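You operate a simulated robot arm through the tools that you are given. There is no shell and no other tool. Be economical: measure what you need, move in short steps, check, and stop when the job is done.

You run a simulated two-armed robot. Do the job below in one go: nothing can be reset, and whatever is moved stays where it is left.

TASK
Take the copper peg and leave it on the third shelf from the top of the grey rack. Then take the dented steel cup and put it on the slot 95 of the blue rack. Then open the hex nuts drawer, put the black nut from the inside of the hex nuts drawer on the orange flat box and shut the drawer again. Then open the rinse tray. The order counts.

The check looks at the end state, three seconds after you hand in, the way a careful person would. Anything else that was tipped, shoved, dropped, spilled or broken makes it a failure.

THE ROBOT
Two 7-joint arms with two-finger parallel grippers on one trunk, on a base that drives. Base frame: it is fixed to the floor where the robot stands at the start and does not move with it; the origin is under the middle of the robot, x ahead of it, y to its left, z up. Readings come in mm, degrees, newtons and seconds.
The left shoulder is at the start at [70, 130, 946], the right one opposite. With the tool pointing down near the work surface each hand reaches from about 100 to 320 mm from the robot's upright axis, wherever it stands, measured 20 degrees to its own side. Places, roughly: SLOT 95 of the blue rack (18x20 cm) [720, -10920, 1160]; black nut (4x3x2 cm) [-600, -10900, 200]; copper peg (3x3x4 cm) [500, 0, 600]; dented steel cup (5x5x4 cm) [-1300, -7000, 800]; hex nuts drawer [-600, -10800, 200]; orange flat box [2250, -8000, 750]; rinse tray [-5400, -11100, 900]; third shelf of the grey rack [-3600, 600, 800]. Payload 1.57 kg a hand.
Tool frame (each hand has its own): the origin (TCP) lies between the finger pads and is the grasp point; the fingertips stand 30 mm ahead of it; z points along the fingers, y is the line along which they close. The gripper opens to 80 mm. The fingers are 17 mm wide and 12 mm thick; the gripper's body (40 by 82 mm) begins 80 mm behind the TCP.
Orientation is that of the tool frame in the base frame, as [roll, pitch, yaw] about the fixed x, y, z axes, in that order (R = Rz(yaw) Ry(pitch) Rx(roll)). With the fingers straight down and closing along the base's y, the tool's x points along the base's -x, its y along +y and its z along -z.

THE INTERFACE
- The arms move only by the tool jog_arm. It takes "left_moves", "right_moves" or both (then of equal length, played together; a hand with none holds still); each is a list of rows, each a list of 7 numbers: the shift along the tool's x, y, z in units of 150 mm (1.0 is 150 mm), then the turn, a rotation vector about the tool's x, y, z in units of 120 degrees (1.0 is 120 degrees), then the opening, from 0 (shut) to 1 (fully open). In form: [[tx, ty, tz, wx, wy, wz, hand], ...]. A call has 1 to 20 rows; each row is the pose to reach, as a shift and turn from the pose commanded when the call began, along the tool's axes at that moment. A call with a number of a shift or a turn outside -1 to 1 is refused whole. A row lasts 0.2 s, in which the tool goes at most 50 mm and 8.6 degrees; a call with a longer step from one row to the next is refused whole, and so is a gripper value outside its range. A pose out of reach is approached as far as the arm can. The call stops where the force on the tool passes 40 N (or 10 N more than at its start, if that is more) or the arm is blocked; 0.2 s more then pass. The fingers move at their own pace (about 108 mm/s each) and stop on an object; they squeeze with about 34 N. The grip force told is the motor's: it shows also when the fingers shut on nothing. Time passes only in rows, and 0.2 s behind the last, so rows that repeat a pose let the fingers close. The reply holds the time, the measured pose of the TCP, the force on the tool along the base axes, the opening and the grip force, in the units named above and with some noise, with the torque about the TCP (base axes, N m) and any sound that the robot's microphone picked up.
- Cameras (640 x 400 px; columns grow to the right, rows downward): "scene" is now at [155.4, -6.2, 1167.1]; the picture's right is [-0.02, -1.00, 0.00], its down [-0.65, 0.01, -0.76] and it looks along [0.76, -0.01, -0.65] (base axes); focal length 260 px, centre (320, 200). "left" rides on the left gripper at [72, 7, -122] in its tool frame; the picture's right is [-0.09, 1.00, 0.00], its down [-0.84, -0.08, -0.54] and it looks along [-0.54, -0.05, 0.84] (tool axes); focal length 238 px, centre (320, 200). "right" rides on the right gripper at [72, -7, -122] in its tool frame; the picture's right is [0.09, 1.00, 0.00], its down [-0.84, 0.08, -0.54] and it looks along [-0.54, 0.05, 0.84] (tool axes); focal length 238 px, centre (320, 200). There is no depth. A picture from a camera that has moved, and an enlarged one, comes with that camera's place and axes in the base frame and with its lens. The place of the scene camera against the robot may be out by one fixed shift of up to 25 mm in any direction.
- capture(camera): a new picture of that camera. The clock stands still meanwhile.
- move_column(by): slides the trunk up (or, below 0, down) by that many mm; the arms and the scene camera ride with it, the base frame stays. It gives what a move gives, with no picture.
- roll_base(legs): drives the robot by 1 to 6 legs, each [ahead, left, turn to the left] in mm, mm and degrees, along the robot's own axes; the way and the turn of a leg run together, so that a leg with both is an arc; at most 1500 mm and 180 degrees a leg. The arms and the cameras ride along, it lands a little off, and it stops where it bumps. It gives what a move gives.
- head_to(pan, tilt): turns the head with the scene camera to pan (to the left, within 86 degrees either way) and tilt (down, from -29 to 69), counted from straight ahead of the robot. It gives what a move gives.
- zoom(camera, box): a new picture of the part [left, top, right, bottom] of that camera's present view, enlarged. The clock stands still meanwhile.
- job_done(): hands the job in; it is judged then, once.

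Work in short steps. Places have to be worked out from the pictures, the camera data and where the tool is seen: move nearer, look again, correct. Check each grasp and each placing, and mend what went wrong. You have 165 turns and 138 pictures in all, those below and enlarged ones among them. Open the grippers and draw the arms clear of the work before you hand the job in, unless the task says otherwise.

The tools are called after "Emit:" as a command line: name --argument value ..., lists and objects as JSON in quotes. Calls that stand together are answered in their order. jog_arm: Moves the arms, as the interface text tells. Its arguments: {"type":"object","properties":{"left_moves":{"type":"array"},"right_moves":{"type":"array"}},"required":[]} The other tools are called the same way: move_column (by) slides the trunk up or down; roll_base (legs) drives the base; head_to (pan, tilt) turns the head that bears the scene camera; capture (camera) takes a picture; zoom (camera, box) takes an enlarged picture of a part of a camera's view; job_done () hands the job in.

At the start:

```text
time: 0.0
left_tool_pos: [402.4, 191.3, 932.0]
left_tool_rot: [179.9, 0.0, -179.9]
left_ft_force: [0.0, 0.7, -0.4]
left_wrist_torque: [0.0, 0.02, -0.01]
left_gripper_width: 79.8
left_finger_force: 0.0
right_tool_pos: [420.6, -110.9, 947.4]
right_tool_rot: [180.0, 0.0, 180.0]
right_ft_force: [0.1, 0.5, -1.1]
right_wrist_torque: [0.01, -0.01, -0.02]
right_gripper_width: 79.7
right_finger_force: 0.0
trunk travel left (down, up): [-583.0, 357.0]
robot x, y, heading: [-4.1, -3.0, -0.1]
head pan, tilt: [-0.9, 40.8]
```

scene: 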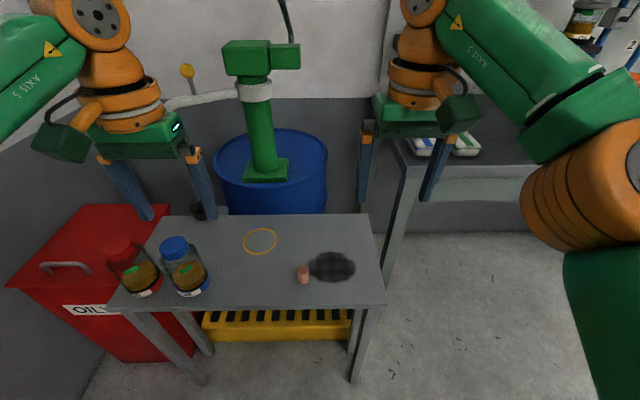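
right: 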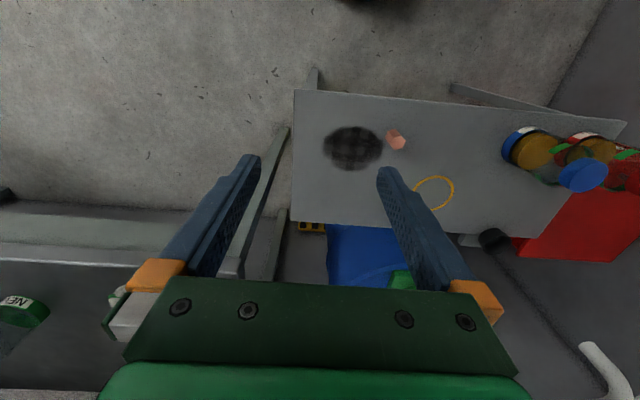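
left: 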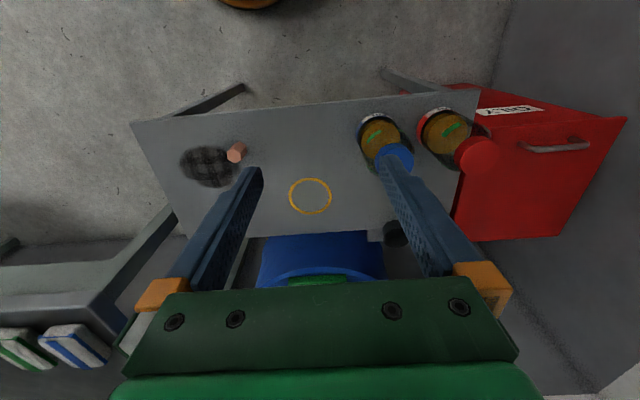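

The peg triangulates to about [478, 33, 640]. Before grasping I want to see the surroundings and the grey rack, so I look left and right first.

Emit:
head_to --pan 86 --tilt 20

Emit:
capture --camera "scene"

Emit:
head_to --pan -86 --tilt 20

Emit:
capture --camera "scene"

```text
time: 1.6
left_tool_pos: [401.7, 191.6, 931.6]
left_tool_rot: [180.0, 0.0, -179.9]
left_ft_force: [0.0, 0.4, 0.6]
left_wrist_torque: [-0.01, 0.02, 0.02]
left_gripper_width: 79.8
left_finger_force: 0.1
right_tool_pos: [420.9, -111.2, 945.3]
right_tool_rot: [-180.0, 0.0, 179.9]
right_ft_force: [0.3, -0.3, -0.8]
right_wrist_torque: [-0.03, -0.03, 0.02]
right_gripper_width: 79.9
right_finger_force: 0.0
trunk travel left (down, up): [-583.0, 357.0]
robot x, y, heading: [0.4, 2.6, -0.4]
head pan, tilt: [85.9, 20.0]
```

```text
134 pictures are left
camera scene: at [77.6, 88.0, 1199.6], right [1.0, -0.07, 0.0], down [-0.02, -0.34, -0.94], along [0.07, 0.94, -0.34], focal length 260 px, centre (320, 200)
```

scene: 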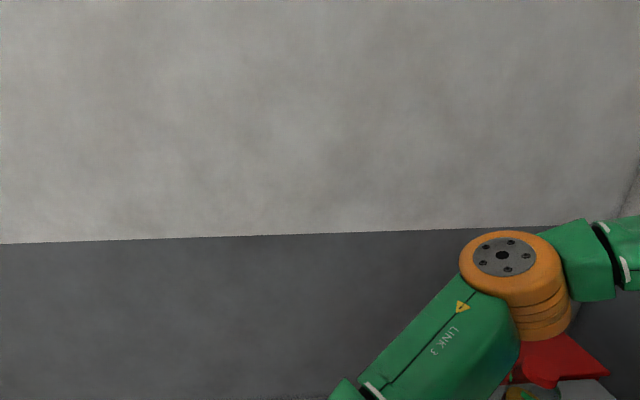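

```text
time: 4.2
left_tool_pos: [403.4, 192.0, 932.1]
left_tool_rot: [-180.0, 0.0, -180.0]
left_ft_force: [1.4, 0.3, 0.5]
left_wrist_torque: [0.01, 0.02, -0.03]
left_gripper_width: 79.9
left_finger_force: 0.0
right_tool_pos: [420.4, -111.1, 945.8]
right_tool_rot: [180.0, 0.2, 180.0]
right_ft_force: [0.2, 0.0, -0.4]
right_wrist_torque: [-0.04, -0.04, 0.04]
right_gripper_width: 79.9
right_finger_force: 0.0
trunk travel left (down, up): [-583.0, 357.0]
robot x, y, heading: [1.2, -3.1, 0.1]
head pan, tilt: [-85.9, 20.0]
```

```text
133 pictures are left
camera scene: at [77.6, -97.8, 1199.6], right [-1.0, -0.07, 0.0], down [-0.02, 0.34, -0.94], along [0.07, -0.94, -0.34], focal length 260 px, centre (320, 200)
```

scene: 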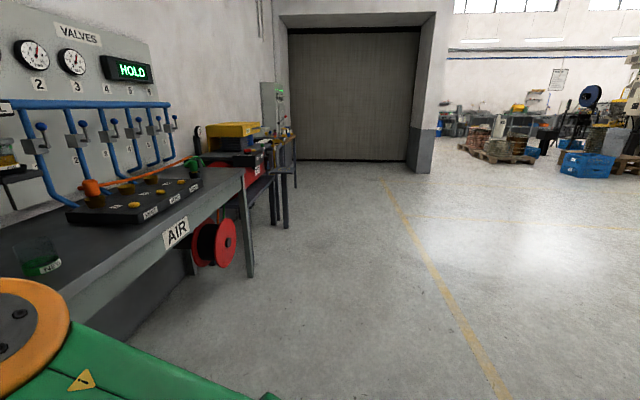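

Open floor to the right, wall at y≈900 on the left. I back off a bit, turn right partway, and look towards the back.

Emit:
roll_base --legs '[[-250, 0, 0], [0, 0, -60]]'

Emit:
capture --camera "scene"

```text
time: 8.7
left_tool_pos: [114.1, -254.5, 931.5]
left_tool_rot: [180.0, 0.0, 119.9]
left_ft_force: [0.3, -0.1, -0.8]
left_wrist_torque: [-0.01, 0.01, -0.02]
left_gripper_width: 79.9
left_finger_force: 0.1
right_tool_pos: [-137.9, -420.8, 945.7]
right_tool_rot: [-180.0, 0.1, 119.7]
right_ft_force: [-0.1, 1.1, 0.2]
right_wrist_torque: [0.03, -0.01, -0.02]
right_gripper_width: 80.1
right_finger_force: 0.0
trunk travel left (down, up): [-583.0, 357.0]
robot x, y, heading: [-249.7, -1.1, -60.3]
head pan, tilt: [-85.9, 20.0]
```

```text
132 pictures are left
camera scene: at [-283.4, -100.5, 1199.6], right [-0.56, 0.83, 0.0], down [0.28, 0.19, -0.94], along [-0.78, -0.52, -0.34], focal length 260 px, centre (320, 200)
```

scene: 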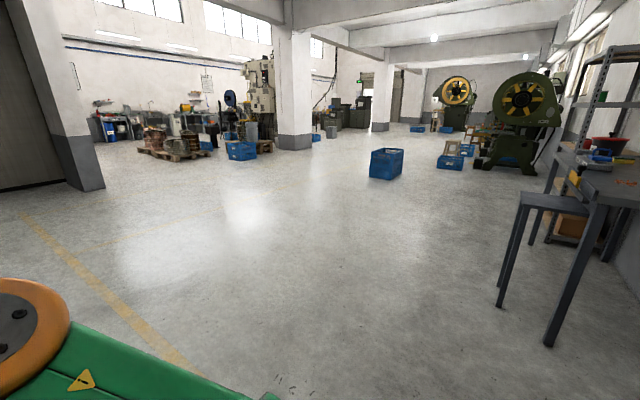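

The grey rack stands at the right edge behind a bench; I turn a bit more and zoom.

Emit:
roll_base --legs '[[0, 0, -35]]'

Emit:
zoom --camera "scene" --box '[160, 50, 480, 250]'

```text
time: 10.8
left_tool_pos: [-96.5, -418.4, 932.4]
left_tool_rot: [179.9, 0.0, 84.9]
left_ft_force: [-0.4, -0.6, 0.4]
left_wrist_torque: [0.0, 0.01, 0.04]
left_gripper_width: 80.1
left_finger_force: 0.0
right_tool_pos: [-399.6, -407.8, 946.0]
right_tool_rot: [-180.0, 0.1, 84.7]
right_ft_force: [0.2, 0.1, 0.1]
right_wrist_torque: [0.01, 0.03, 0.01]
right_gripper_width: 80.1
right_finger_force: 0.1
trunk travel left (down, up): [-583.0, 357.0]
robot x, y, heading: [-253.8, -1.1, -95.3]
head pan, tilt: [-85.9, 20.0]
```

```text
2.00 times, centred on (320, 150) of scene
camera zoom: at [-328.6, -53.2, 1199.6], right [0.02, 1.0, 0.0], down [0.34, -0.01, -0.94], along [-0.94, 0.02, -0.34], focal length 520 px, centre (320, 300)
```

zoom: 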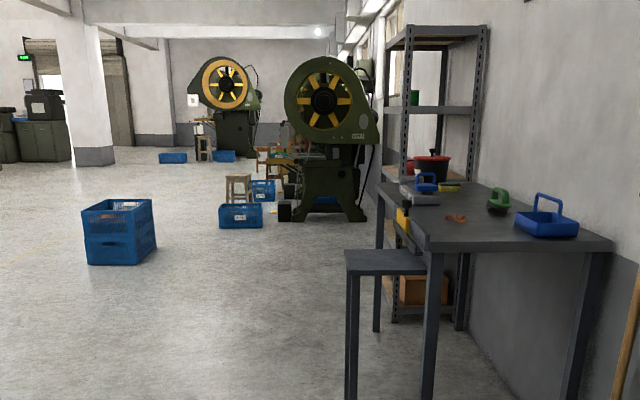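

Rack shelves have generous (~400 mm) spacing, so I'll grip the peg with a 45° forward-tilted tool and place it the same way. I drive back facing the peg table with the left hand lined up on y≈33, staying short in x, and look down.

Emit:
roll_base --legs '[[0, 0, 95.3], [150, -157, 0]]'

Emit:
head_to --pan 0 --tilt 40

Emit:
capture --camera "left"

Emit:
capture --camera "scene"

```text
time: 16.5
left_tool_pos: [299.9, 40.7, 932.8]
left_tool_rot: [-180.0, -0.1, -179.2]
left_ft_force: [0.1, -1.0, 0.1]
left_wrist_torque: [0.01, -0.07, -0.01]
left_gripper_width: 79.9
left_finger_force: 0.0
right_tool_pos: [321.1, -259.6, 947.2]
right_tool_rot: [-180.0, 0.0, -179.3]
right_ft_force: [0.1, 0.5, 0.0]
right_wrist_torque: [0.0, 0.01, 0.0]
right_gripper_width: 79.7
right_finger_force: 0.1
trunk travel left (down, up): [-583.0, 357.0]
robot x, y, heading: [-99.4, -156.8, 0.8]
head pan, tilt: [-85.9, 20.0]
```

```text
time: 18.1
left_tool_pos: [301.4, 41.3, 932.2]
left_tool_rot: [-180.0, 0.0, -179.2]
left_ft_force: [0.6, 0.0, -0.3]
left_wrist_torque: [0.01, 0.0, 0.01]
left_gripper_width: 80.1
left_finger_force: 0.0
right_tool_pos: [322.0, -260.1, 946.5]
right_tool_rot: [-179.9, 0.1, -179.3]
right_ft_force: [0.0, 0.2, 0.7]
right_wrist_torque: [0.02, -0.01, -0.01]
right_gripper_width: 80.0
right_finger_force: 0.1
trunk travel left (down, up): [-583.0, 357.0]
robot x, y, heading: [-102.5, -155.0, 0.8]
head pan, tilt: [0.0, 40.0]
```

```text
130 pictures are left
camera left: at [227.7, 47.1, 1053.2], right [0.08, 1.0, 0.0], down [0.84, -0.07, 0.54], along [0.54, -0.04, -0.84], focal length 238 px, centre (320, 200)
```

left: 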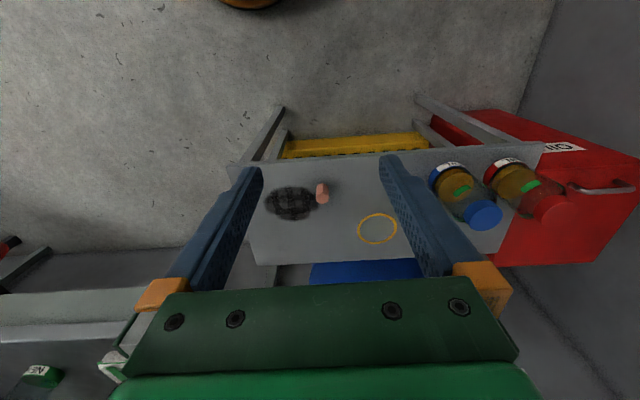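

```text
129 pictures are left
camera scene: at [56.1, -158.1, 1168.2], right [0.01, -1.0, 0.0], down [-0.64, -0.01, -0.77], along [0.77, 0.01, -0.64], focal length 260 px, centre (320, 200)
```

scene: 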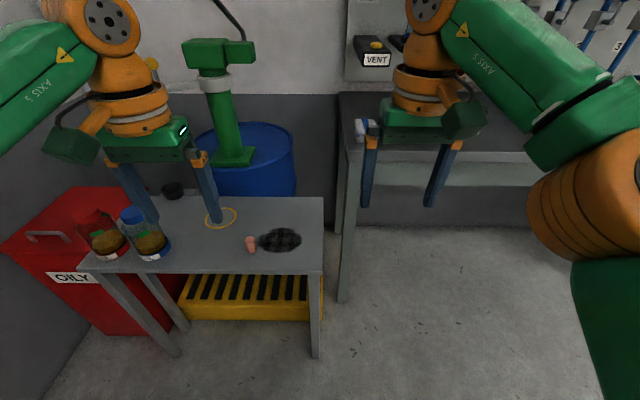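

Peg now estimated at about [478, 31]. I tilt the left tool 45° forward while advancing it 100 mm, and draw the right hand back 80 mm.

Emit:
jog_arm --left_moves '[[-0.11, 0, 0, 0, -0.0625, 0, 1], [-0.22, 0, 0, 0, -0.125, 0, 1], [-0.33, 0, 0, 0, -0.1875, 0, 1], [-0.44, 0, 0, 0, -0.25, 0, 1], [-0.55, 0, 0, 0, -0.3125, 0, 1], [-0.667, 0, 0, 0, -0.375, 0, 1], [-0.667, 0, 0, 0, -0.375, 0, 1]]' --right_moves '[[0.09, 0, 0, 0, 0, 0, 1], [0.18, 0, 0, 0, 0, 0, 1], [0.27, 0, 0, 0, 0, 0, 1], [0.36, 0, 0, 0, 0, 0, 1], [0.45, 0, 0, 0, 0, 0, 1], [0.53, 0, 0, 0, 0, 0, 1], [0.53, 0, 0, 0, 0, 0, 1]]'

Emit:
capture --camera "left"

```text
time: 19.7
left_tool_pos: [399.9, 43.3, 931.3]
left_tool_rot: [180.0, 45.1, -179.1]
left_ft_force: [0.0, -0.1, -0.1]
left_wrist_torque: [-0.01, -0.03, 0.01]
left_gripper_width: 80.1
left_finger_force: 0.1
right_tool_pos: [242.6, -261.3, 945.7]
right_tool_rot: [-179.9, 0.1, -179.3]
right_ft_force: [-0.1, -0.2, 0.0]
right_wrist_torque: [-0.01, 0.02, -0.02]
right_gripper_width: 79.8
right_finger_force: 0.0
trunk travel left (down, up): [-583.0, 357.0]
robot x, y, heading: [-99.0, -158.3, 0.8]
head pan, tilt: [0.0, 40.0]
```

```text
128 pictures are left
camera left: at [262.8, 47.7, 966.2], right [0.05, 1.0, 0.06], down [0.21, -0.07, 0.98], along [0.98, -0.04, -0.21], focal length 238 px, centre (320, 200)
```

left: 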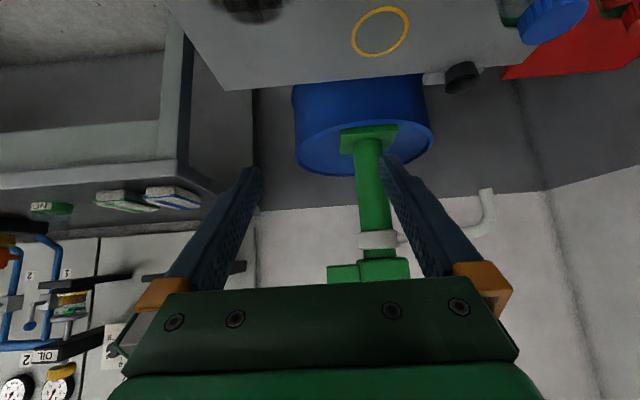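

Tilted fine. Now lower the trunk by 220 mm (tips still above the table) and look again.

Emit:
move_column --by -220

Emit:
capture --camera "left"

Emit:
capture --camera "scene"

```text
time: 22.0
left_tool_pos: [399.8, 43.2, 710.9]
left_tool_rot: [179.9, 45.1, -179.3]
left_ft_force: [-0.1, -0.8, -0.3]
left_wrist_torque: [-0.01, -0.01, -0.01]
left_gripper_width: 79.6
left_finger_force: 0.0
right_tool_pos: [243.2, -261.3, 726.4]
right_tool_rot: [179.9, 0.1, -179.3]
right_ft_force: [0.6, -0.8, 0.1]
right_wrist_torque: [-0.01, 0.02, 0.01]
right_gripper_width: 79.9
right_finger_force: 0.1
trunk travel left (down, up): [-363.0, 577.0]
robot x, y, heading: [-102.6, -154.9, 0.6]
head pan, tilt: [0.0, 40.0]
```

```text
127 pictures are left
camera left: at [262.6, 47.7, 746.4], right [0.05, 1.0, 0.07], down [0.21, -0.07, 0.98], along [0.98, -0.04, -0.21], focal length 238 px, centre (320, 200)
```

left: 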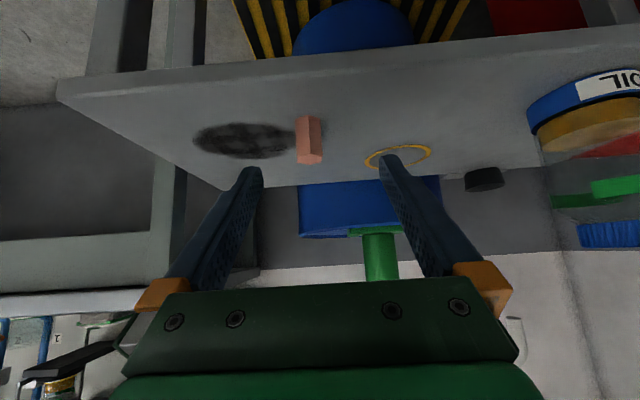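

```text
126 pictures are left
camera scene: at [56.0, -158.0, 948.3], right [0.01, -1.0, 0.0], down [-0.64, -0.01, -0.77], along [0.77, 0.01, -0.64], focal length 260 px, centre (320, 200)
```

scene: 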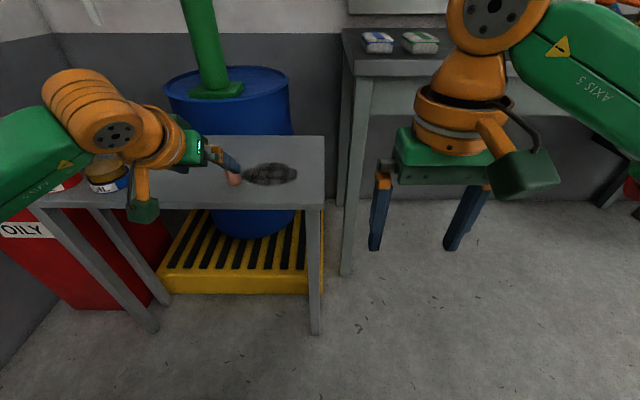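

Peg at about [480, 31], base z≈613. I lower the hand to z≈646 and go forward 40 mm with open fingers, then check.

Emit:
jog_arm --left_moves '[[0.1, -0.04, 0.1, 0, 0, 0, 1], [0.2, -0.08, 0.2, 0, 0, 0, 1], [0.306, -0.08, 0.306, 0, 0, 0, 1], [0.212, -0.08, 0.4, 0, 0, 0, 1], [0.118, -0.08, 0.495, 0, 0, 0, 1], [0.118, -0.08, 0.495, 0, 0, 0, 1]]'

Emit:
capture --camera "left"

Emit:
zoom --camera "scene" --box '[100, 100, 340, 250]'

```text
time: 23.4
left_tool_pos: [440.2, 32.3, 647.0]
left_tool_rot: [-180.0, 45.3, -179.3]
left_ft_force: [-4.2, 0.1, 5.4]
left_wrist_torque: [-0.08, 0.02, -0.1]
left_gripper_width: 79.3
left_finger_force: 0.0
right_tool_pos: [241.5, -262.5, 726.2]
right_tool_rot: [-180.0, 0.2, -179.3]
right_ft_force: [0.0, 0.2, 0.0]
right_wrist_torque: [-0.01, 0.01, -0.01]
right_gripper_width: 80.0
right_finger_force: 0.1
trunk travel left (down, up): [-363.0, 577.0]
robot x, y, heading: [-99.9, -154.0, 0.7]
head pan, tilt: [0.0, 40.0]
```

```text
125 pictures are left
camera left: at [302.2, 37.0, 681.4], right [0.05, 1.0, 0.07], down [0.21, -0.07, 0.98], along [0.98, -0.04, -0.21], focal length 238 px, centre (320, 200)
```

left: 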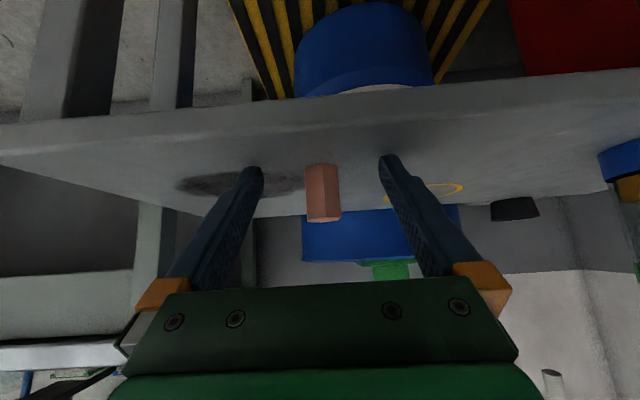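

```text
2.67 times, centred on (220, 175) of scene
camera zoom: at [53.9, -158.3, 948.6], right [0.01, -1.0, 0.0], down [-0.64, -0.01, -0.77], along [0.77, 0.01, -0.64], focal length 694 px, centre (587, 267)
```

zoom: 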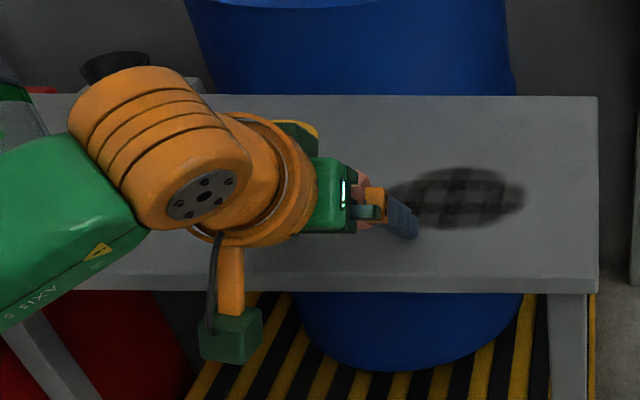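

The tips lightly touch the table (5 N) at TCP z 647, so table ≈ 620. I lift 6 mm, go forward 40 mm and close on the peg.

Emit:
jog_arm --left_moves '[[-0.03, 0, -0.03, 0, 0, 0, 1], [-0.12, 0.0, 0.066, 0, 0, 0, 1], [-0.217, 0, 0.16, 0, 0, 0, 1], [-0.217, 0, 0.16, 0, 0, 0, 0], [-0.217, 0, 0.16, 0, 0, 0, 0], [-0.217, 0, 0.16, 0, 0, 0, 0], [-0.217, 0, 0.16, 0, 0, 0, 0]]'

Emit:
capture --camera "left"

```text
time: 25.0
left_tool_pos: [481.1, 32.3, 652.2]
left_tool_rot: [180.0, 45.0, -179.2]
left_ft_force: [0.3, -0.3, 1.1]
left_wrist_torque: [-0.04, -0.06, 0.06]
left_gripper_width: 26.9
left_finger_force: 34.2
right_tool_pos: [242.8, -261.0, 727.2]
right_tool_rot: [-180.0, 0.1, -179.4]
right_ft_force: [-0.7, 0.3, 0.0]
right_wrist_torque: [0.01, -0.04, 0.02]
right_gripper_width: 80.2
right_finger_force: 0.2
trunk travel left (down, up): [-363.0, 577.0]
robot x, y, heading: [-102.0, -155.4, 0.6]
head pan, tilt: [0.0, 40.0]
```

```text
123 pictures are left
camera left: at [342.9, 36.4, 687.6], right [0.05, 1.0, 0.07], down [0.21, -0.07, 0.98], along [0.98, -0.04, -0.21], focal length 238 px, centre (320, 200)
```

left: 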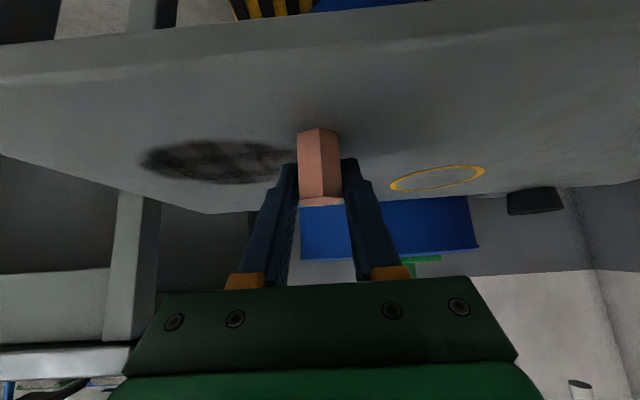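

Gripped (26.9 mm, 34 N); peg bottom is ~32 mm under the TCP. I lift the trunk and back away from the table.

Emit:
move_column --by 200

Emit:
roll_base --legs '[[-350, 0, 0]]'

Emit:
capture --camera "left"

```text
time: 27.2
left_tool_pos: [480.5, 31.8, 852.1]
left_tool_rot: [180.0, 45.0, -179.3]
left_ft_force: [0.1, 0.0, -1.3]
left_wrist_torque: [-0.02, 0.01, 0.01]
left_gripper_width: 27.4
left_finger_force: 34.3
right_tool_pos: [244.3, -261.1, 925.7]
right_tool_rot: [-180.0, 0.0, -179.3]
right_ft_force: [0.0, -0.1, 0.5]
right_wrist_torque: [0.04, -0.01, 0.03]
right_gripper_width: 79.9
right_finger_force: 0.1
trunk travel left (down, up): [-563.0, 377.0]
robot x, y, heading: [-99.5, -154.7, 0.8]
head pan, tilt: [0.0, 40.0]
```

```text
time: 29.4
left_tool_pos: [136.5, 28.4, 852.4]
left_tool_rot: [179.9, 45.1, -179.1]
left_ft_force: [0.5, 0.8, -0.9]
left_wrist_torque: [-0.01, -0.04, 0.04]
left_gripper_width: 27.1
left_finger_force: 33.8
right_tool_pos: [-100.5, -265.4, 926.0]
right_tool_rot: [180.0, 0.2, -179.3]
right_ft_force: [0.1, -0.1, 0.6]
right_wrist_torque: [0.0, 0.02, 0.0]
right_gripper_width: 80.1
right_finger_force: 0.0
trunk travel left (down, up): [-563.0, 377.0]
robot x, y, heading: [-442.5, -159.3, 0.9]
head pan, tilt: [0.0, 40.0]
```

```text
122 pictures are left
camera left: at [-2.1, 32.4, 887.1], right [0.05, 1.0, 0.06], down [0.21, -0.07, 0.97], along [0.98, -0.03, -0.21], focal length 238 px, centre (320, 200)
```

left: 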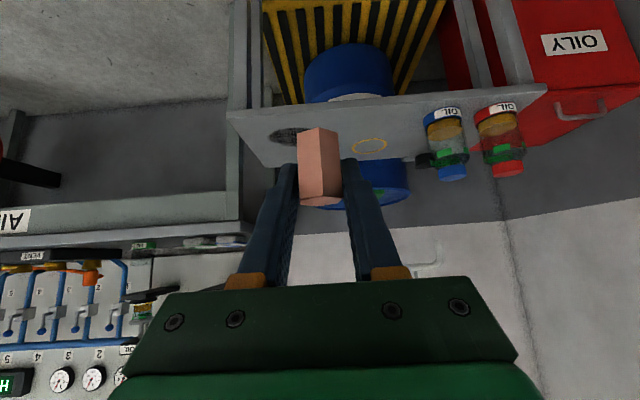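

Peg secure. I drive to in front of the grey rack, well clear of the bench (y≈-700), facing +y.

Emit:
roll_base --legs '[[0, -540, 0], [0, 0, 89], [0, 1450, 0], [0, 1450, 0]]'

Emit:
head_to --pan 0 --tilt 15

Emit:
capture --camera "scene"

```text
time: 49.8
left_tool_pos: [-3491.1, -39.3, 852.6]
left_tool_rot: [-179.9, 45.0, -91.1]
left_ft_force: [1.4, 0.3, -1.5]
left_wrist_torque: [0.04, -0.01, -0.01]
left_gripper_width: 27.0
left_finger_force: 33.5
right_tool_pos: [-3204.7, -287.0, 926.2]
right_tool_rot: [180.0, 0.1, -91.3]
right_ft_force: [-0.1, -0.3, 0.5]
right_wrist_torque: [0.02, -0.01, 0.0]
right_gripper_width: 79.9
right_finger_force: 0.1
trunk travel left (down, up): [-563.0, 377.0]
robot x, y, heading: [-3322.9, -625.0, 88.7]
head pan, tilt: [0.0, 40.0]
```

```text
time: 50.7
left_tool_pos: [-3490.7, -39.3, 854.0]
left_tool_rot: [180.0, 45.0, -91.1]
left_ft_force: [-0.1, -0.2, -1.0]
left_wrist_torque: [0.02, 0.01, 0.0]
left_gripper_width: 27.2
left_finger_force: 34.5
right_tool_pos: [-3205.4, -287.7, 926.6]
right_tool_rot: [179.9, 0.2, -91.3]
right_ft_force: [0.3, 0.4, 0.7]
right_wrist_torque: [0.0, 0.03, 0.02]
right_gripper_width: 79.9
right_finger_force: 0.0
trunk travel left (down, up): [-563.0, 377.0]
robot x, y, heading: [-3324.6, -626.1, 88.9]
head pan, tilt: [0.0, 15.0]
```

```text
121 pictures are left
camera scene: at [-3299.4, -487.3, 1187.6], right [1.0, -0.02, 0.0], down [-0.01, -0.26, -0.97], along [0.02, 0.97, -0.26], focal length 260 px, centre (320, 200)
```

scene: 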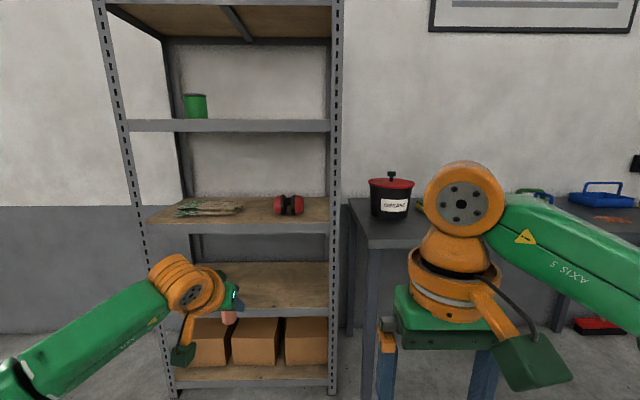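

The third shelf from top holds gloves and red ear-muffs, at z≈810, front edge y≈440. I zoom in to choose a free spot.

Emit:
zoom --camera "scene" --box '[120, 160, 360, 310]'

Emit:
capture --camera "left"

```text
2.67 times, centred on (240, 235) of scene
camera zoom: at [-3299.4, -487.3, 1187.6], right [1.0, -0.02, 0.0], down [-0.01, -0.26, -0.97], along [0.02, 0.97, -0.26], focal length 694 px, centre (533, 107)
```

zoom: 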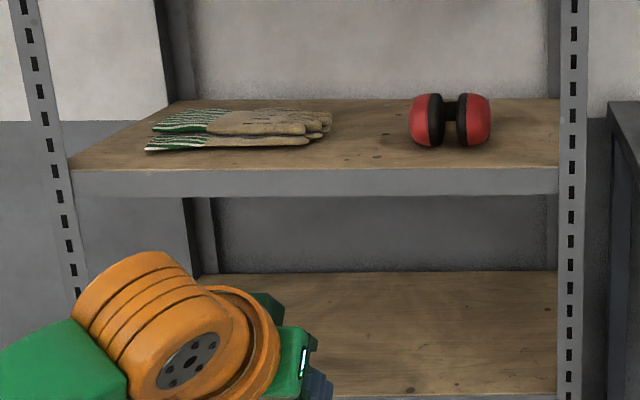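

```text
119 pictures are left
camera left: at [-3500.4, -176.9, 887.2], right [-0.99, 0.08, 0.06], down [0.08, 0.21, 0.97], along [0.07, 0.97, -0.21], focal length 238 px, centre (320, 200)
```

left: 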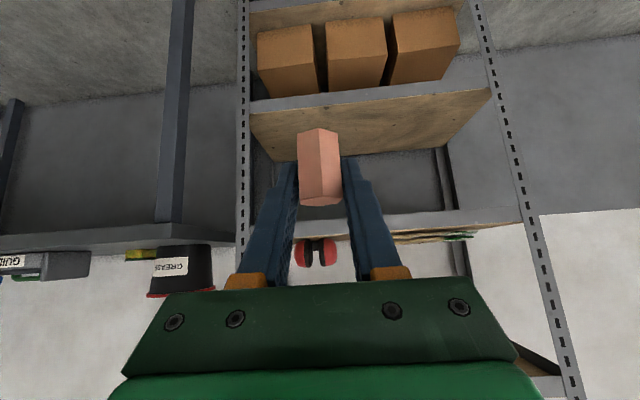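

Spot chosen: between gloves and muffs, about x≈-3560, ~45 mm behind the front edge. To keep the right arm clear of the bench I'll approach with heading ≈60°. First raise the trunk and stage.

Emit:
move_column --by 70

Emit:
roll_base --legs '[[250, 492, 0], [0, 0, -29]]'

Emit:
capture --camera "scene"

Emit:
capture --camera "left"

```text
time: 51.8
left_tool_pos: [-3491.6, -39.4, 922.3]
left_tool_rot: [-180.0, 45.0, -91.1]
left_ft_force: [0.7, -0.5, -1.6]
left_wrist_torque: [0.01, -0.01, 0.0]
left_gripper_width: 27.0
left_finger_force: 33.6
right_tool_pos: [-3204.6, -286.6, 995.9]
right_tool_rot: [-180.0, 0.1, -91.4]
right_ft_force: [-0.1, -0.4, 0.0]
right_wrist_torque: [-0.03, -0.01, -0.02]
right_gripper_width: 79.8
right_finger_force: 0.0
trunk travel left (down, up): [-633.0, 307.0]
robot x, y, heading: [-3322.0, -625.4, 88.5]
head pan, tilt: [0.0, 15.0]
```

```text
time: 56.5
left_tool_pos: [-3672.6, 235.4, 922.3]
left_tool_rot: [179.9, 45.0, -120.5]
left_ft_force: [0.0, 0.1, -2.6]
left_wrist_torque: [-0.01, -0.01, -0.01]
left_gripper_width: 27.1
left_finger_force: 34.0
right_tool_pos: [-3546.2, -119.8, 996.6]
right_tool_rot: [179.9, 0.2, -120.7]
right_ft_force: [0.1, -0.3, 0.2]
right_wrist_torque: [0.02, 0.01, 0.02]
right_gripper_width: 80.0
right_finger_force: 0.0
trunk travel left (down, up): [-633.0, 307.0]
robot x, y, heading: [-3820.5, -357.7, 59.6]
head pan, tilt: [0.0, 15.0]
```

```text
118 pictures are left
camera scene: at [-3722.0, -237.9, 1257.7], right [0.86, -0.51, 0.0], down [-0.13, -0.22, -0.97], along [0.49, 0.83, -0.26], focal length 260 px, centre (320, 200)
```

scene: 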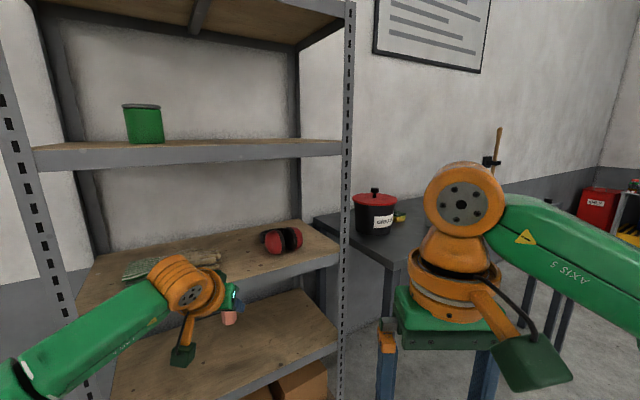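

```text
117 pictures are left
camera left: at [-3749.7, 121.1, 957.1], right [-0.82, 0.56, 0.06], down [0.17, 0.14, 0.97], along [0.54, 0.82, -0.21], focal length 238 px, centre (320, 200)
```

left: 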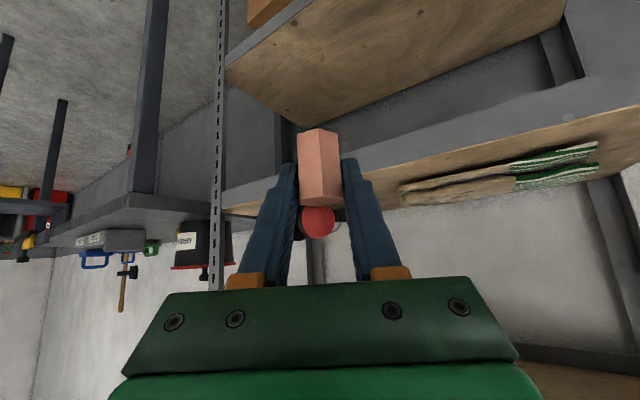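

Shelf edge triangulates to y≈510, top z≈821. I target the peg at (-3540, 562); first drive most of the way (300 ahead, 50 left).

Emit:
roll_base --legs '[[280, 50, 0]]'

Emit:
capture --camera "scene"

Emit:
capture --camera "left"

```text
time: 58.4
left_tool_pos: [-3579.4, 499.2, 922.4]
left_tool_rot: [180.0, 45.1, -120.3]
left_ft_force: [0.2, -0.1, -2.0]
left_wrist_torque: [-0.01, 0.0, 0.0]
left_gripper_width: 27.3
left_finger_force: 34.2
right_tool_pos: [-3451.0, 144.8, 996.8]
right_tool_rot: [180.0, 0.1, -120.4]
right_ft_force: [0.6, -0.2, 0.6]
right_wrist_torque: [0.02, 0.02, -0.02]
right_gripper_width: 80.1
right_finger_force: 0.1
trunk travel left (down, up): [-633.0, 307.0]
robot x, y, heading: [-3720.8, -94.8, 59.5]
head pan, tilt: [0.0, 15.0]
```

```text
116 pictures are left
camera scene: at [-3625.7, 24.8, 1257.8], right [0.86, -0.51, 0.0], down [-0.13, -0.22, -0.97], along [0.49, 0.83, -0.26], focal length 260 px, centre (320, 200)
```

scene: 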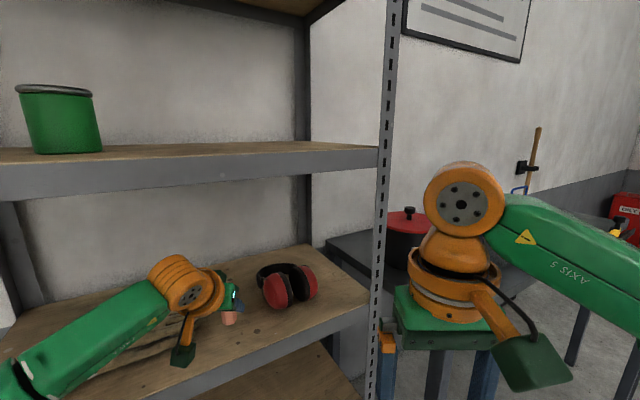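

```text
115 pictures are left
camera left: at [-3654.8, 384.1, 957.6], right [-0.83, 0.56, 0.07], down [0.17, 0.14, 0.98], along [0.54, 0.82, -0.21], focal length 238 px, centre (320, 200)
```

left: 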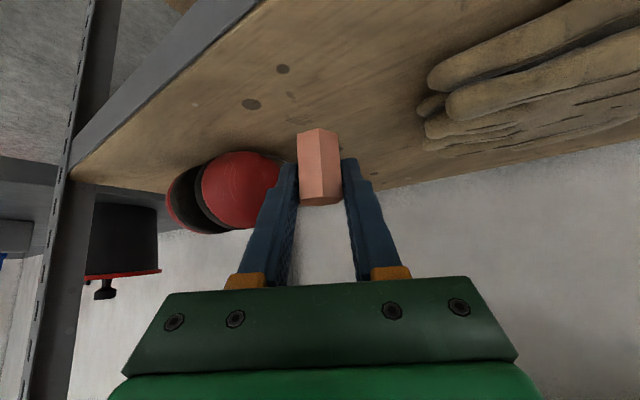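

Refined shelf: front y≈470, top z≈825. I nudge 40 mm ahead and lower the trunk 50 mm, leaving ~15 mm gap.

Emit:
roll_base --legs '[[40, -8, 0]]'

Emit:
move_column --by -50

Emit:
capture --camera "left"

Emit:
zoom --camera "scene" --box '[120, 200, 400, 375]'

```text
time: 59.3
left_tool_pos: [-3553.1, 528.1, 924.3]
left_tool_rot: [-179.9, 45.2, -120.3]
left_ft_force: [0.3, 0.0, -1.3]
left_wrist_torque: [0.0, 0.0, 0.04]
left_gripper_width: 27.3
left_finger_force: 34.4
right_tool_pos: [-3424.9, 173.4, 997.9]
right_tool_rot: [-180.0, 0.2, -120.5]
right_ft_force: [-0.2, -0.4, -0.3]
right_wrist_torque: [0.02, 0.0, 0.01]
right_gripper_width: 80.0
right_finger_force: 0.1
trunk travel left (down, up): [-633.0, 307.0]
robot x, y, heading: [-3690.1, -64.9, 59.9]
head pan, tilt: [0.0, 15.0]
```

```text
time: 60.2
left_tool_pos: [-3553.2, 527.5, 877.3]
left_tool_rot: [180.0, 45.6, -120.3]
left_ft_force: [-0.2, 6.2, 25.4]
left_wrist_torque: [0.05, -0.03, -0.08]
left_gripper_width: 27.8
left_finger_force: 34.2
right_tool_pos: [-3424.7, 170.8, 948.3]
right_tool_rot: [179.8, 0.4, -120.4]
right_ft_force: [-0.5, 0.5, 0.5]
right_wrist_torque: [-0.01, 0.0, -0.01]
right_gripper_width: 80.1
right_finger_force: 0.0
trunk travel left (down, up): [-583.0, 357.0]
robot x, y, heading: [-3690.0, -65.5, 59.5]
head pan, tilt: [0.0, 15.0]
```

```text
114 pictures are left
camera left: at [-3628.5, 411.1, 911.4], right [-0.83, 0.56, 0.07], down [0.17, 0.13, 0.98], along [0.54, 0.82, -0.2], focal length 238 px, centre (320, 200)
```

left: 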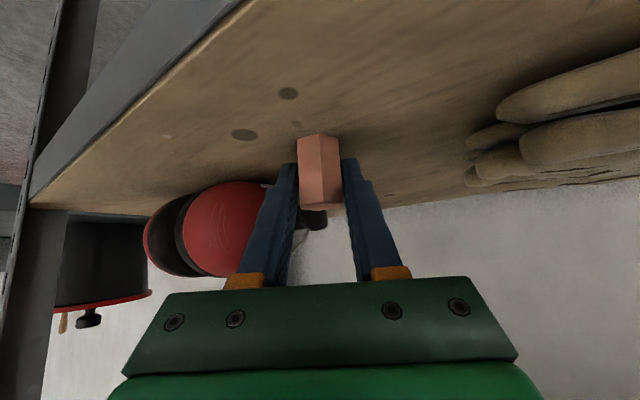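

```text
2.29 times, centred on (260, 288) of scene
camera zoom: at [-3600.0, 50.1, 1208.8], right [0.86, -0.51, 0.0], down [-0.13, -0.22, -0.97], along [0.49, 0.83, -0.25], focal length 595 px, centre (457, 0)
```

zoom: 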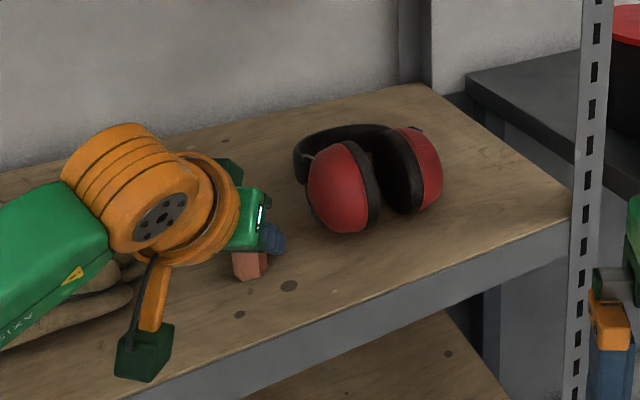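

The peg already rests on the shelf (25 N at z 877). I relieve 3 mm, open, and withdraw along the tool axis.

Emit:
jog_arm --left_moves '[[-0.016, 0, -0.016, 0, 0, 0, 0], [-0.016, 0, -0.016, 0, 0, 0, 0], [-0.016, 0, -0.016, 0, 0, 0, 0.6], [-0.016, 0, -0.016, 0, 0, 0, 0.75], [-0.016, 0, -0.016, 0, 0, 0, 0.75], [-0.016, 0, -0.016, 0, 0, 0, 0.75]]'

Emit:
capture --camera "left"

```text
time: 61.6
left_tool_pos: [-3551.9, 530.6, 875.8]
left_tool_rot: [-180.0, 45.0, -120.3]
left_ft_force: [0.0, 0.0, 0.1]
left_wrist_torque: [-0.01, -0.01, 0.01]
left_gripper_width: 59.9
left_finger_force: 0.0
right_tool_pos: [-3422.9, 173.1, 945.9]
right_tool_rot: [-180.0, 0.1, -120.3]
right_ft_force: [-1.1, 0.7, 0.0]
right_wrist_torque: [0.03, -0.01, -0.03]
right_gripper_width: 80.1
right_finger_force: 0.0
trunk travel left (down, up): [-583.0, 357.0]
robot x, y, heading: [-3694.5, -62.0, 59.5]
head pan, tilt: [0.0, 15.0]
```

```text
112 pictures are left
camera left: at [-3627.4, 415.0, 911.0], right [-0.83, 0.56, 0.07], down [0.17, 0.14, 0.97], along [0.54, 0.82, -0.21], focal length 238 px, centre (320, 200)
```

left: 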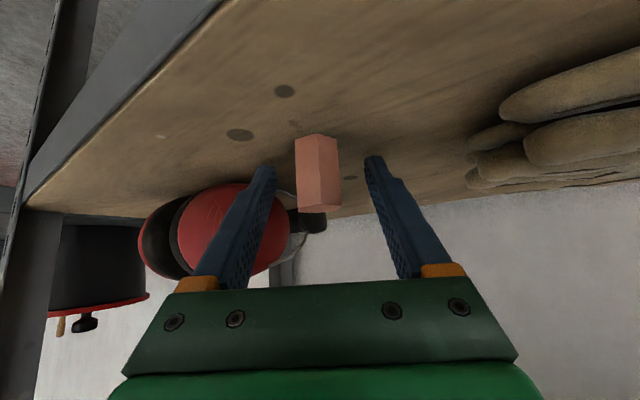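

Released and the peg stands. I withdraw along −z of the tool and then back the base off.

Emit:
jog_arm --left_moves '[[0, 0, -0.15, 0, 0, 0, 0.75], [0, 0, -0.4, 0, 0, 0, 0.75], [0, 0, -0.65, 0, 0, 0, 0.75], [0, 0, -0.65, 0, 0, 0, 0.75]]'

Emit:
roll_base --legs '[[-400, 0, 0]]'

Emit:
zoom --camera "scene" --box '[80, 150, 400, 350]'

```text
time: 62.6
left_tool_pos: [-3586.9, 472.4, 945.4]
left_tool_rot: [179.9, 45.0, -120.2]
left_ft_force: [0.8, 0.0, 0.0]
left_wrist_torque: [0.02, 0.01, 0.02]
left_gripper_width: 59.8
left_finger_force: 0.1
right_tool_pos: [-3423.7, 175.8, 946.2]
right_tool_rot: [-179.9, 0.1, -120.4]
right_ft_force: [0.3, -0.2, 0.3]
right_wrist_torque: [0.0, 0.02, 0.0]
right_gripper_width: 80.0
right_finger_force: 0.0
trunk travel left (down, up): [-583.0, 357.0]
robot x, y, heading: [-3695.7, -65.3, 59.7]
head pan, tilt: [0.0, 15.0]
```

```text
time: 65.1
left_tool_pos: [-3789.7, 126.4, 946.3]
left_tool_rot: [180.0, 45.0, -120.0]
left_ft_force: [-0.5, -0.3, -0.2]
left_wrist_torque: [-0.01, 0.04, -0.03]
left_gripper_width: 60.0
left_finger_force: 0.2
right_tool_pos: [-3626.4, -170.8, 946.7]
right_tool_rot: [180.0, 0.1, -120.3]
right_ft_force: [-0.3, 0.4, 0.8]
right_wrist_torque: [0.01, 0.02, -0.03]
right_gripper_width: 80.2
right_finger_force: 0.0
trunk travel left (down, up): [-583.0, 357.0]
robot x, y, heading: [-3895.1, -411.7, 59.5]
head pan, tilt: [0.0, 15.0]
```

```text
2.00 times, centred on (240, 250) of scene
camera zoom: at [-3800.9, -290.0, 1207.7], right [0.86, -0.5, 0.0], down [-0.13, -0.22, -0.97], along [0.49, 0.83, -0.26], focal length 520 px, centre (480, 100)
```

zoom: 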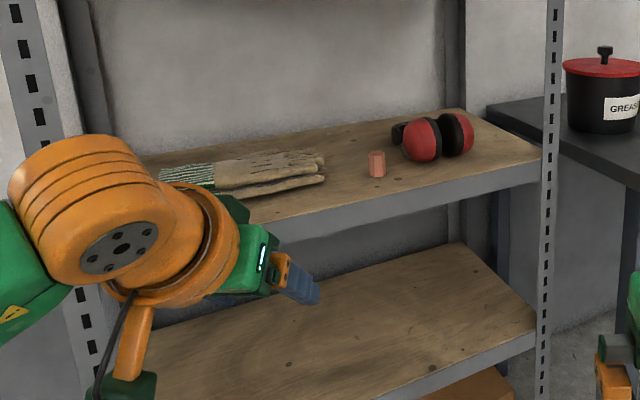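

Peg stands upright on the third shelf. Next the cup at (-1300, -7000): I turn to face -y and look at the way.

Emit:
roll_base --legs '[[-300, 0, 0], [0, 0, -150]]'

Emit:
capture --camera "scene"

Emit:
head_to --pan 45 --tilt 10

Emit:
capture --camera "scene"

```text
time: 73.3
left_tool_pos: [-3853.0, -1176.4, 946.5]
left_tool_rot: [-179.9, 45.0, 91.2]
left_ft_force: [-0.7, -0.1, 1.0]
left_wrist_torque: [0.06, -0.03, -0.02]
left_gripper_width: 60.0
left_finger_force: 0.1
right_tool_pos: [-4147.9, -1007.8, 946.4]
right_tool_rot: [179.9, 0.2, 91.0]
right_ft_force: [-1.1, -0.2, 0.2]
right_wrist_torque: [-0.01, 0.01, 0.01]
right_gripper_width: 80.1
right_finger_force: 0.1
trunk travel left (down, up): [-583.0, 357.0]
robot x, y, heading: [-4045.2, -662.7, -88.9]
head pan, tilt: [0.0, 15.0]
```

```text
110 pictures are left
camera scene: at [-4019.4, -812.6, 1207.8], right [-1.0, -0.02, 0.0], down [0.0, 0.26, -0.97], along [0.02, -0.97, -0.26], focal length 260 px, centre (320, 200)
```

scene: 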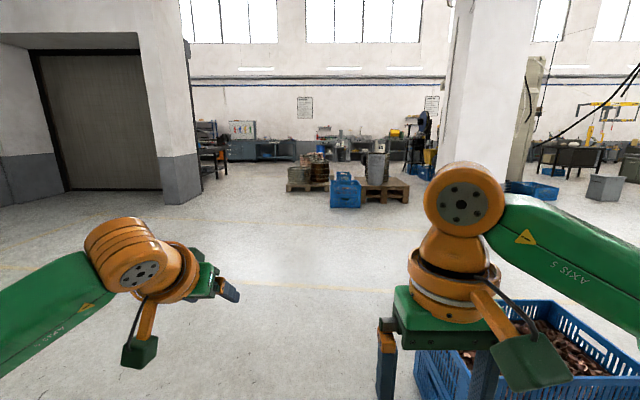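

```text
time: 74.4
left_tool_pos: [-3852.9, -1174.8, 946.8]
left_tool_rot: [-180.0, 45.0, 91.1]
left_ft_force: [0.3, 0.0, -0.8]
left_wrist_torque: [0.01, 0.03, -0.01]
left_gripper_width: 59.8
left_finger_force: 0.1
right_tool_pos: [-4147.0, -1007.9, 947.1]
right_tool_rot: [-180.0, 0.2, 90.9]
right_ft_force: [0.8, -0.4, 0.2]
right_wrist_torque: [0.03, -0.04, 0.04]
right_gripper_width: 80.3
right_finger_force: 0.1
trunk travel left (down, up): [-583.0, 357.0]
robot x, y, heading: [-4038.3, -665.3, -89.1]
head pan, tilt: [45.0, 10.0]
```

```text
109 pictures are left
camera scene: at [-3954.2, -784.0, 1215.9], right [-0.7, -0.72, 0.0], down [-0.12, 0.12, -0.98], along [0.71, -0.69, -0.17], focal length 260 px, centre (320, 200)
```

scene: 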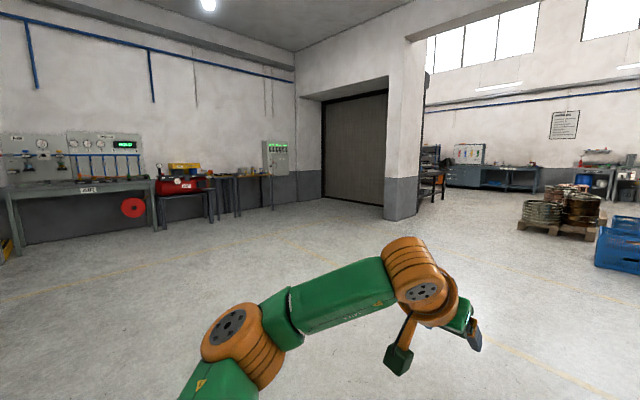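

Path is clear between the pillar at (-1375,-5085) and the pallets near (-3300,-6000). I drive to about (-2300,-5200).

Emit:
roll_base --legs '[[1130, 435, 0], [1130, 435, 0], [1130, 435, 0], [1130, 435, 0]]'

Emit:
capture --camera "scene"

Emit:
head_to --pan 0 --tilt 10

Emit:
capture --camera "scene"

```text
time: 97.7
left_tool_pos: [-1996.1, -5652.7, 945.9]
left_tool_rot: [-180.0, 45.0, 91.9]
left_ft_force: [0.2, -0.1, 0.0]
left_wrist_torque: [0.01, -0.02, 0.02]
left_gripper_width: 60.2
left_finger_force: 0.0
right_tool_pos: [-2292.7, -5488.4, 947.2]
right_tool_rot: [-179.9, 0.1, 91.7]
right_ft_force: [0.0, -0.1, 0.0]
right_wrist_torque: [-0.02, 0.02, -0.03]
right_gripper_width: 80.3
right_finger_force: 0.1
trunk travel left (down, up): [-583.0, 357.0]
robot x, y, heading: [-2196.0, -5144.4, -88.0]
head pan, tilt: [45.0, 10.0]
```

```text
108 pictures are left
camera scene: at [-2103.5, -5262.6, 1215.9], right [-0.68, -0.73, 0.0], down [-0.13, 0.12, -0.98], along [0.72, -0.67, -0.17], focal length 260 px, centre (320, 200)
```

scene: 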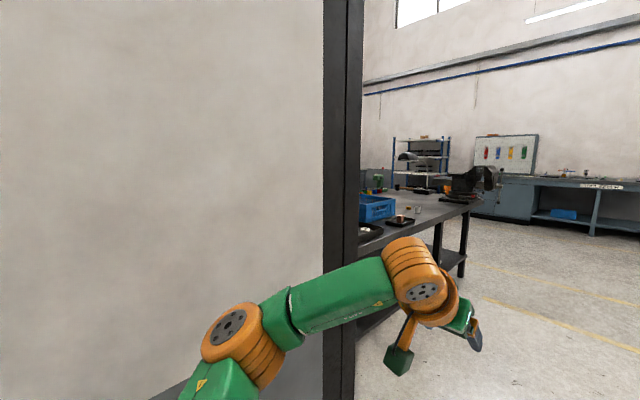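

```text
time: 98.8
left_tool_pos: [-1996.5, -5652.8, 945.7]
left_tool_rot: [-179.9, 45.0, 92.0]
left_ft_force: [-0.2, 0.4, 0.8]
left_wrist_torque: [-0.02, 0.0, -0.04]
left_gripper_width: 59.9
left_finger_force: 0.1
right_tool_pos: [-2293.7, -5490.0, 947.6]
right_tool_rot: [179.9, 0.1, 91.8]
right_ft_force: [-0.8, -0.4, -0.6]
right_wrist_torque: [0.0, 0.0, -0.01]
right_gripper_width: 80.2
right_finger_force: 0.0
trunk travel left (down, up): [-583.0, 357.0]
robot x, y, heading: [-2193.2, -5142.3, -88.2]
head pan, tilt: [0.0, 10.0]
```

```text
107 pictures are left
camera scene: at [-2168.2, -5291.9, 1215.9], right [-1.0, -0.03, 0.0], down [-0.01, 0.17, -0.98], along [0.03, -0.98, -0.17], focal length 260 px, centre (320, 200)
```

scene: 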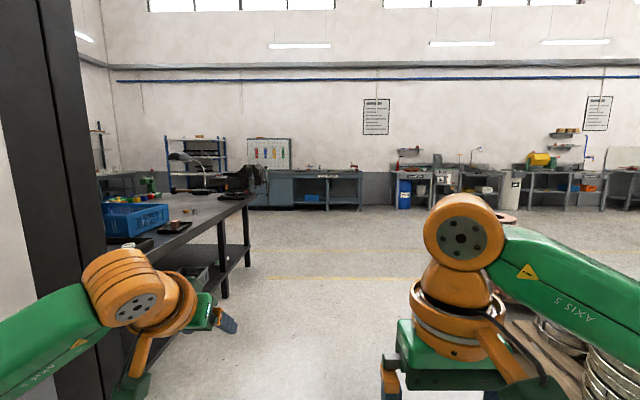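

Cup bench is the dark one; front edge x≈-1400. I drive alongside it, then turn to face it (+x).

Emit:
roll_base --legs '[[0, -150, 0], [1000, 0, 0], [1000, 0, 0], [0, 0, 88]]'

Emit:
head_to --pan 0 --tilt 30

Emit:
capture --camera "scene"

Emit:
capture --camera "left"

```text
time: 113.7
left_tool_pos: [-1757.8, -7002.8, 946.3]
left_tool_rot: [-179.9, 45.0, 179.7]
left_ft_force: [-0.5, 0.1, 0.4]
left_wrist_torque: [-0.02, 0.03, 0.0]
left_gripper_width: 60.0
left_finger_force: 0.1
right_tool_pos: [-1933.2, -7294.0, 946.4]
right_tool_rot: [-179.9, 0.1, 179.6]
right_ft_force: [0.4, 0.3, -0.5]
right_wrist_torque: [0.02, -0.03, 0.01]
right_gripper_width: 80.2
right_finger_force: 0.0
trunk travel left (down, up): [-583.0, 357.0]
robot x, y, heading: [-2270.2, -7182.0, -0.5]
head pan, tilt: [0.0, 10.0]
```

```text
time: 114.5
left_tool_pos: [-1757.9, -7002.7, 944.9]
left_tool_rot: [-179.9, 44.9, 179.8]
left_ft_force: [0.7, -0.4, 0.1]
left_wrist_torque: [0.03, -0.02, -0.02]
left_gripper_width: 59.8
left_finger_force: 0.0
right_tool_pos: [-1933.7, -7292.8, 945.7]
right_tool_rot: [-180.0, 0.1, 179.7]
right_ft_force: [-0.2, 0.6, 0.0]
right_wrist_torque: [0.0, 0.01, -0.04]
right_gripper_width: 79.9
right_finger_force: 0.1
trunk travel left (down, up): [-583.0, 357.0]
robot x, y, heading: [-2278.1, -7182.6, -0.4]
head pan, tilt: [0.0, 30.0]
```

```text
106 pictures are left
camera scene: at [-2112.6, -7186.2, 1183.6], right [-0.01, -1.0, 0.0], down [-0.5, 0.0, -0.87], along [0.87, -0.01, -0.5], focal length 260 px, centre (320, 200)
```

scene: 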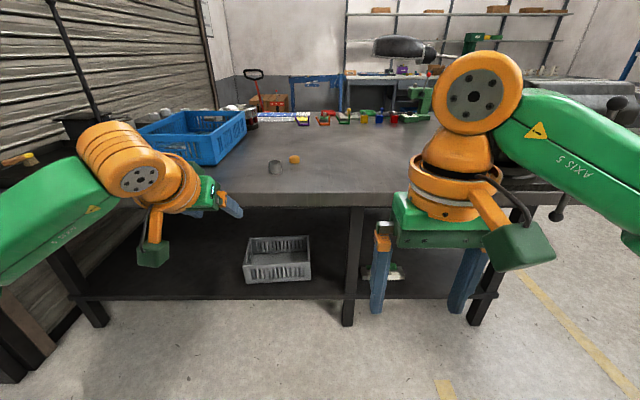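

```text
105 pictures are left
camera left: at [-1895.5, -6996.3, 980.7], right [0.07, 1.0, 0.07], down [0.21, -0.08, 0.97], along [0.98, -0.05, -0.21], focal length 238 px, centre (320, 200)
```

left: 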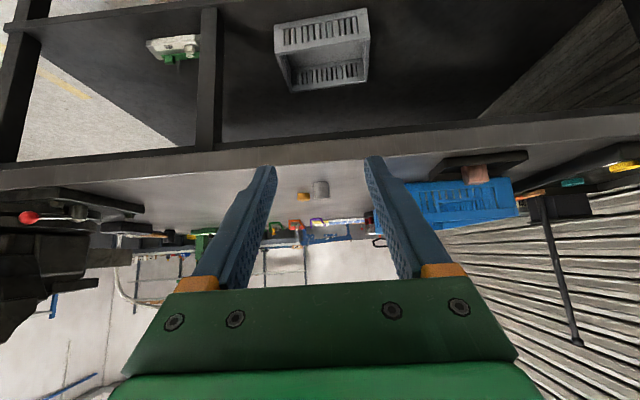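

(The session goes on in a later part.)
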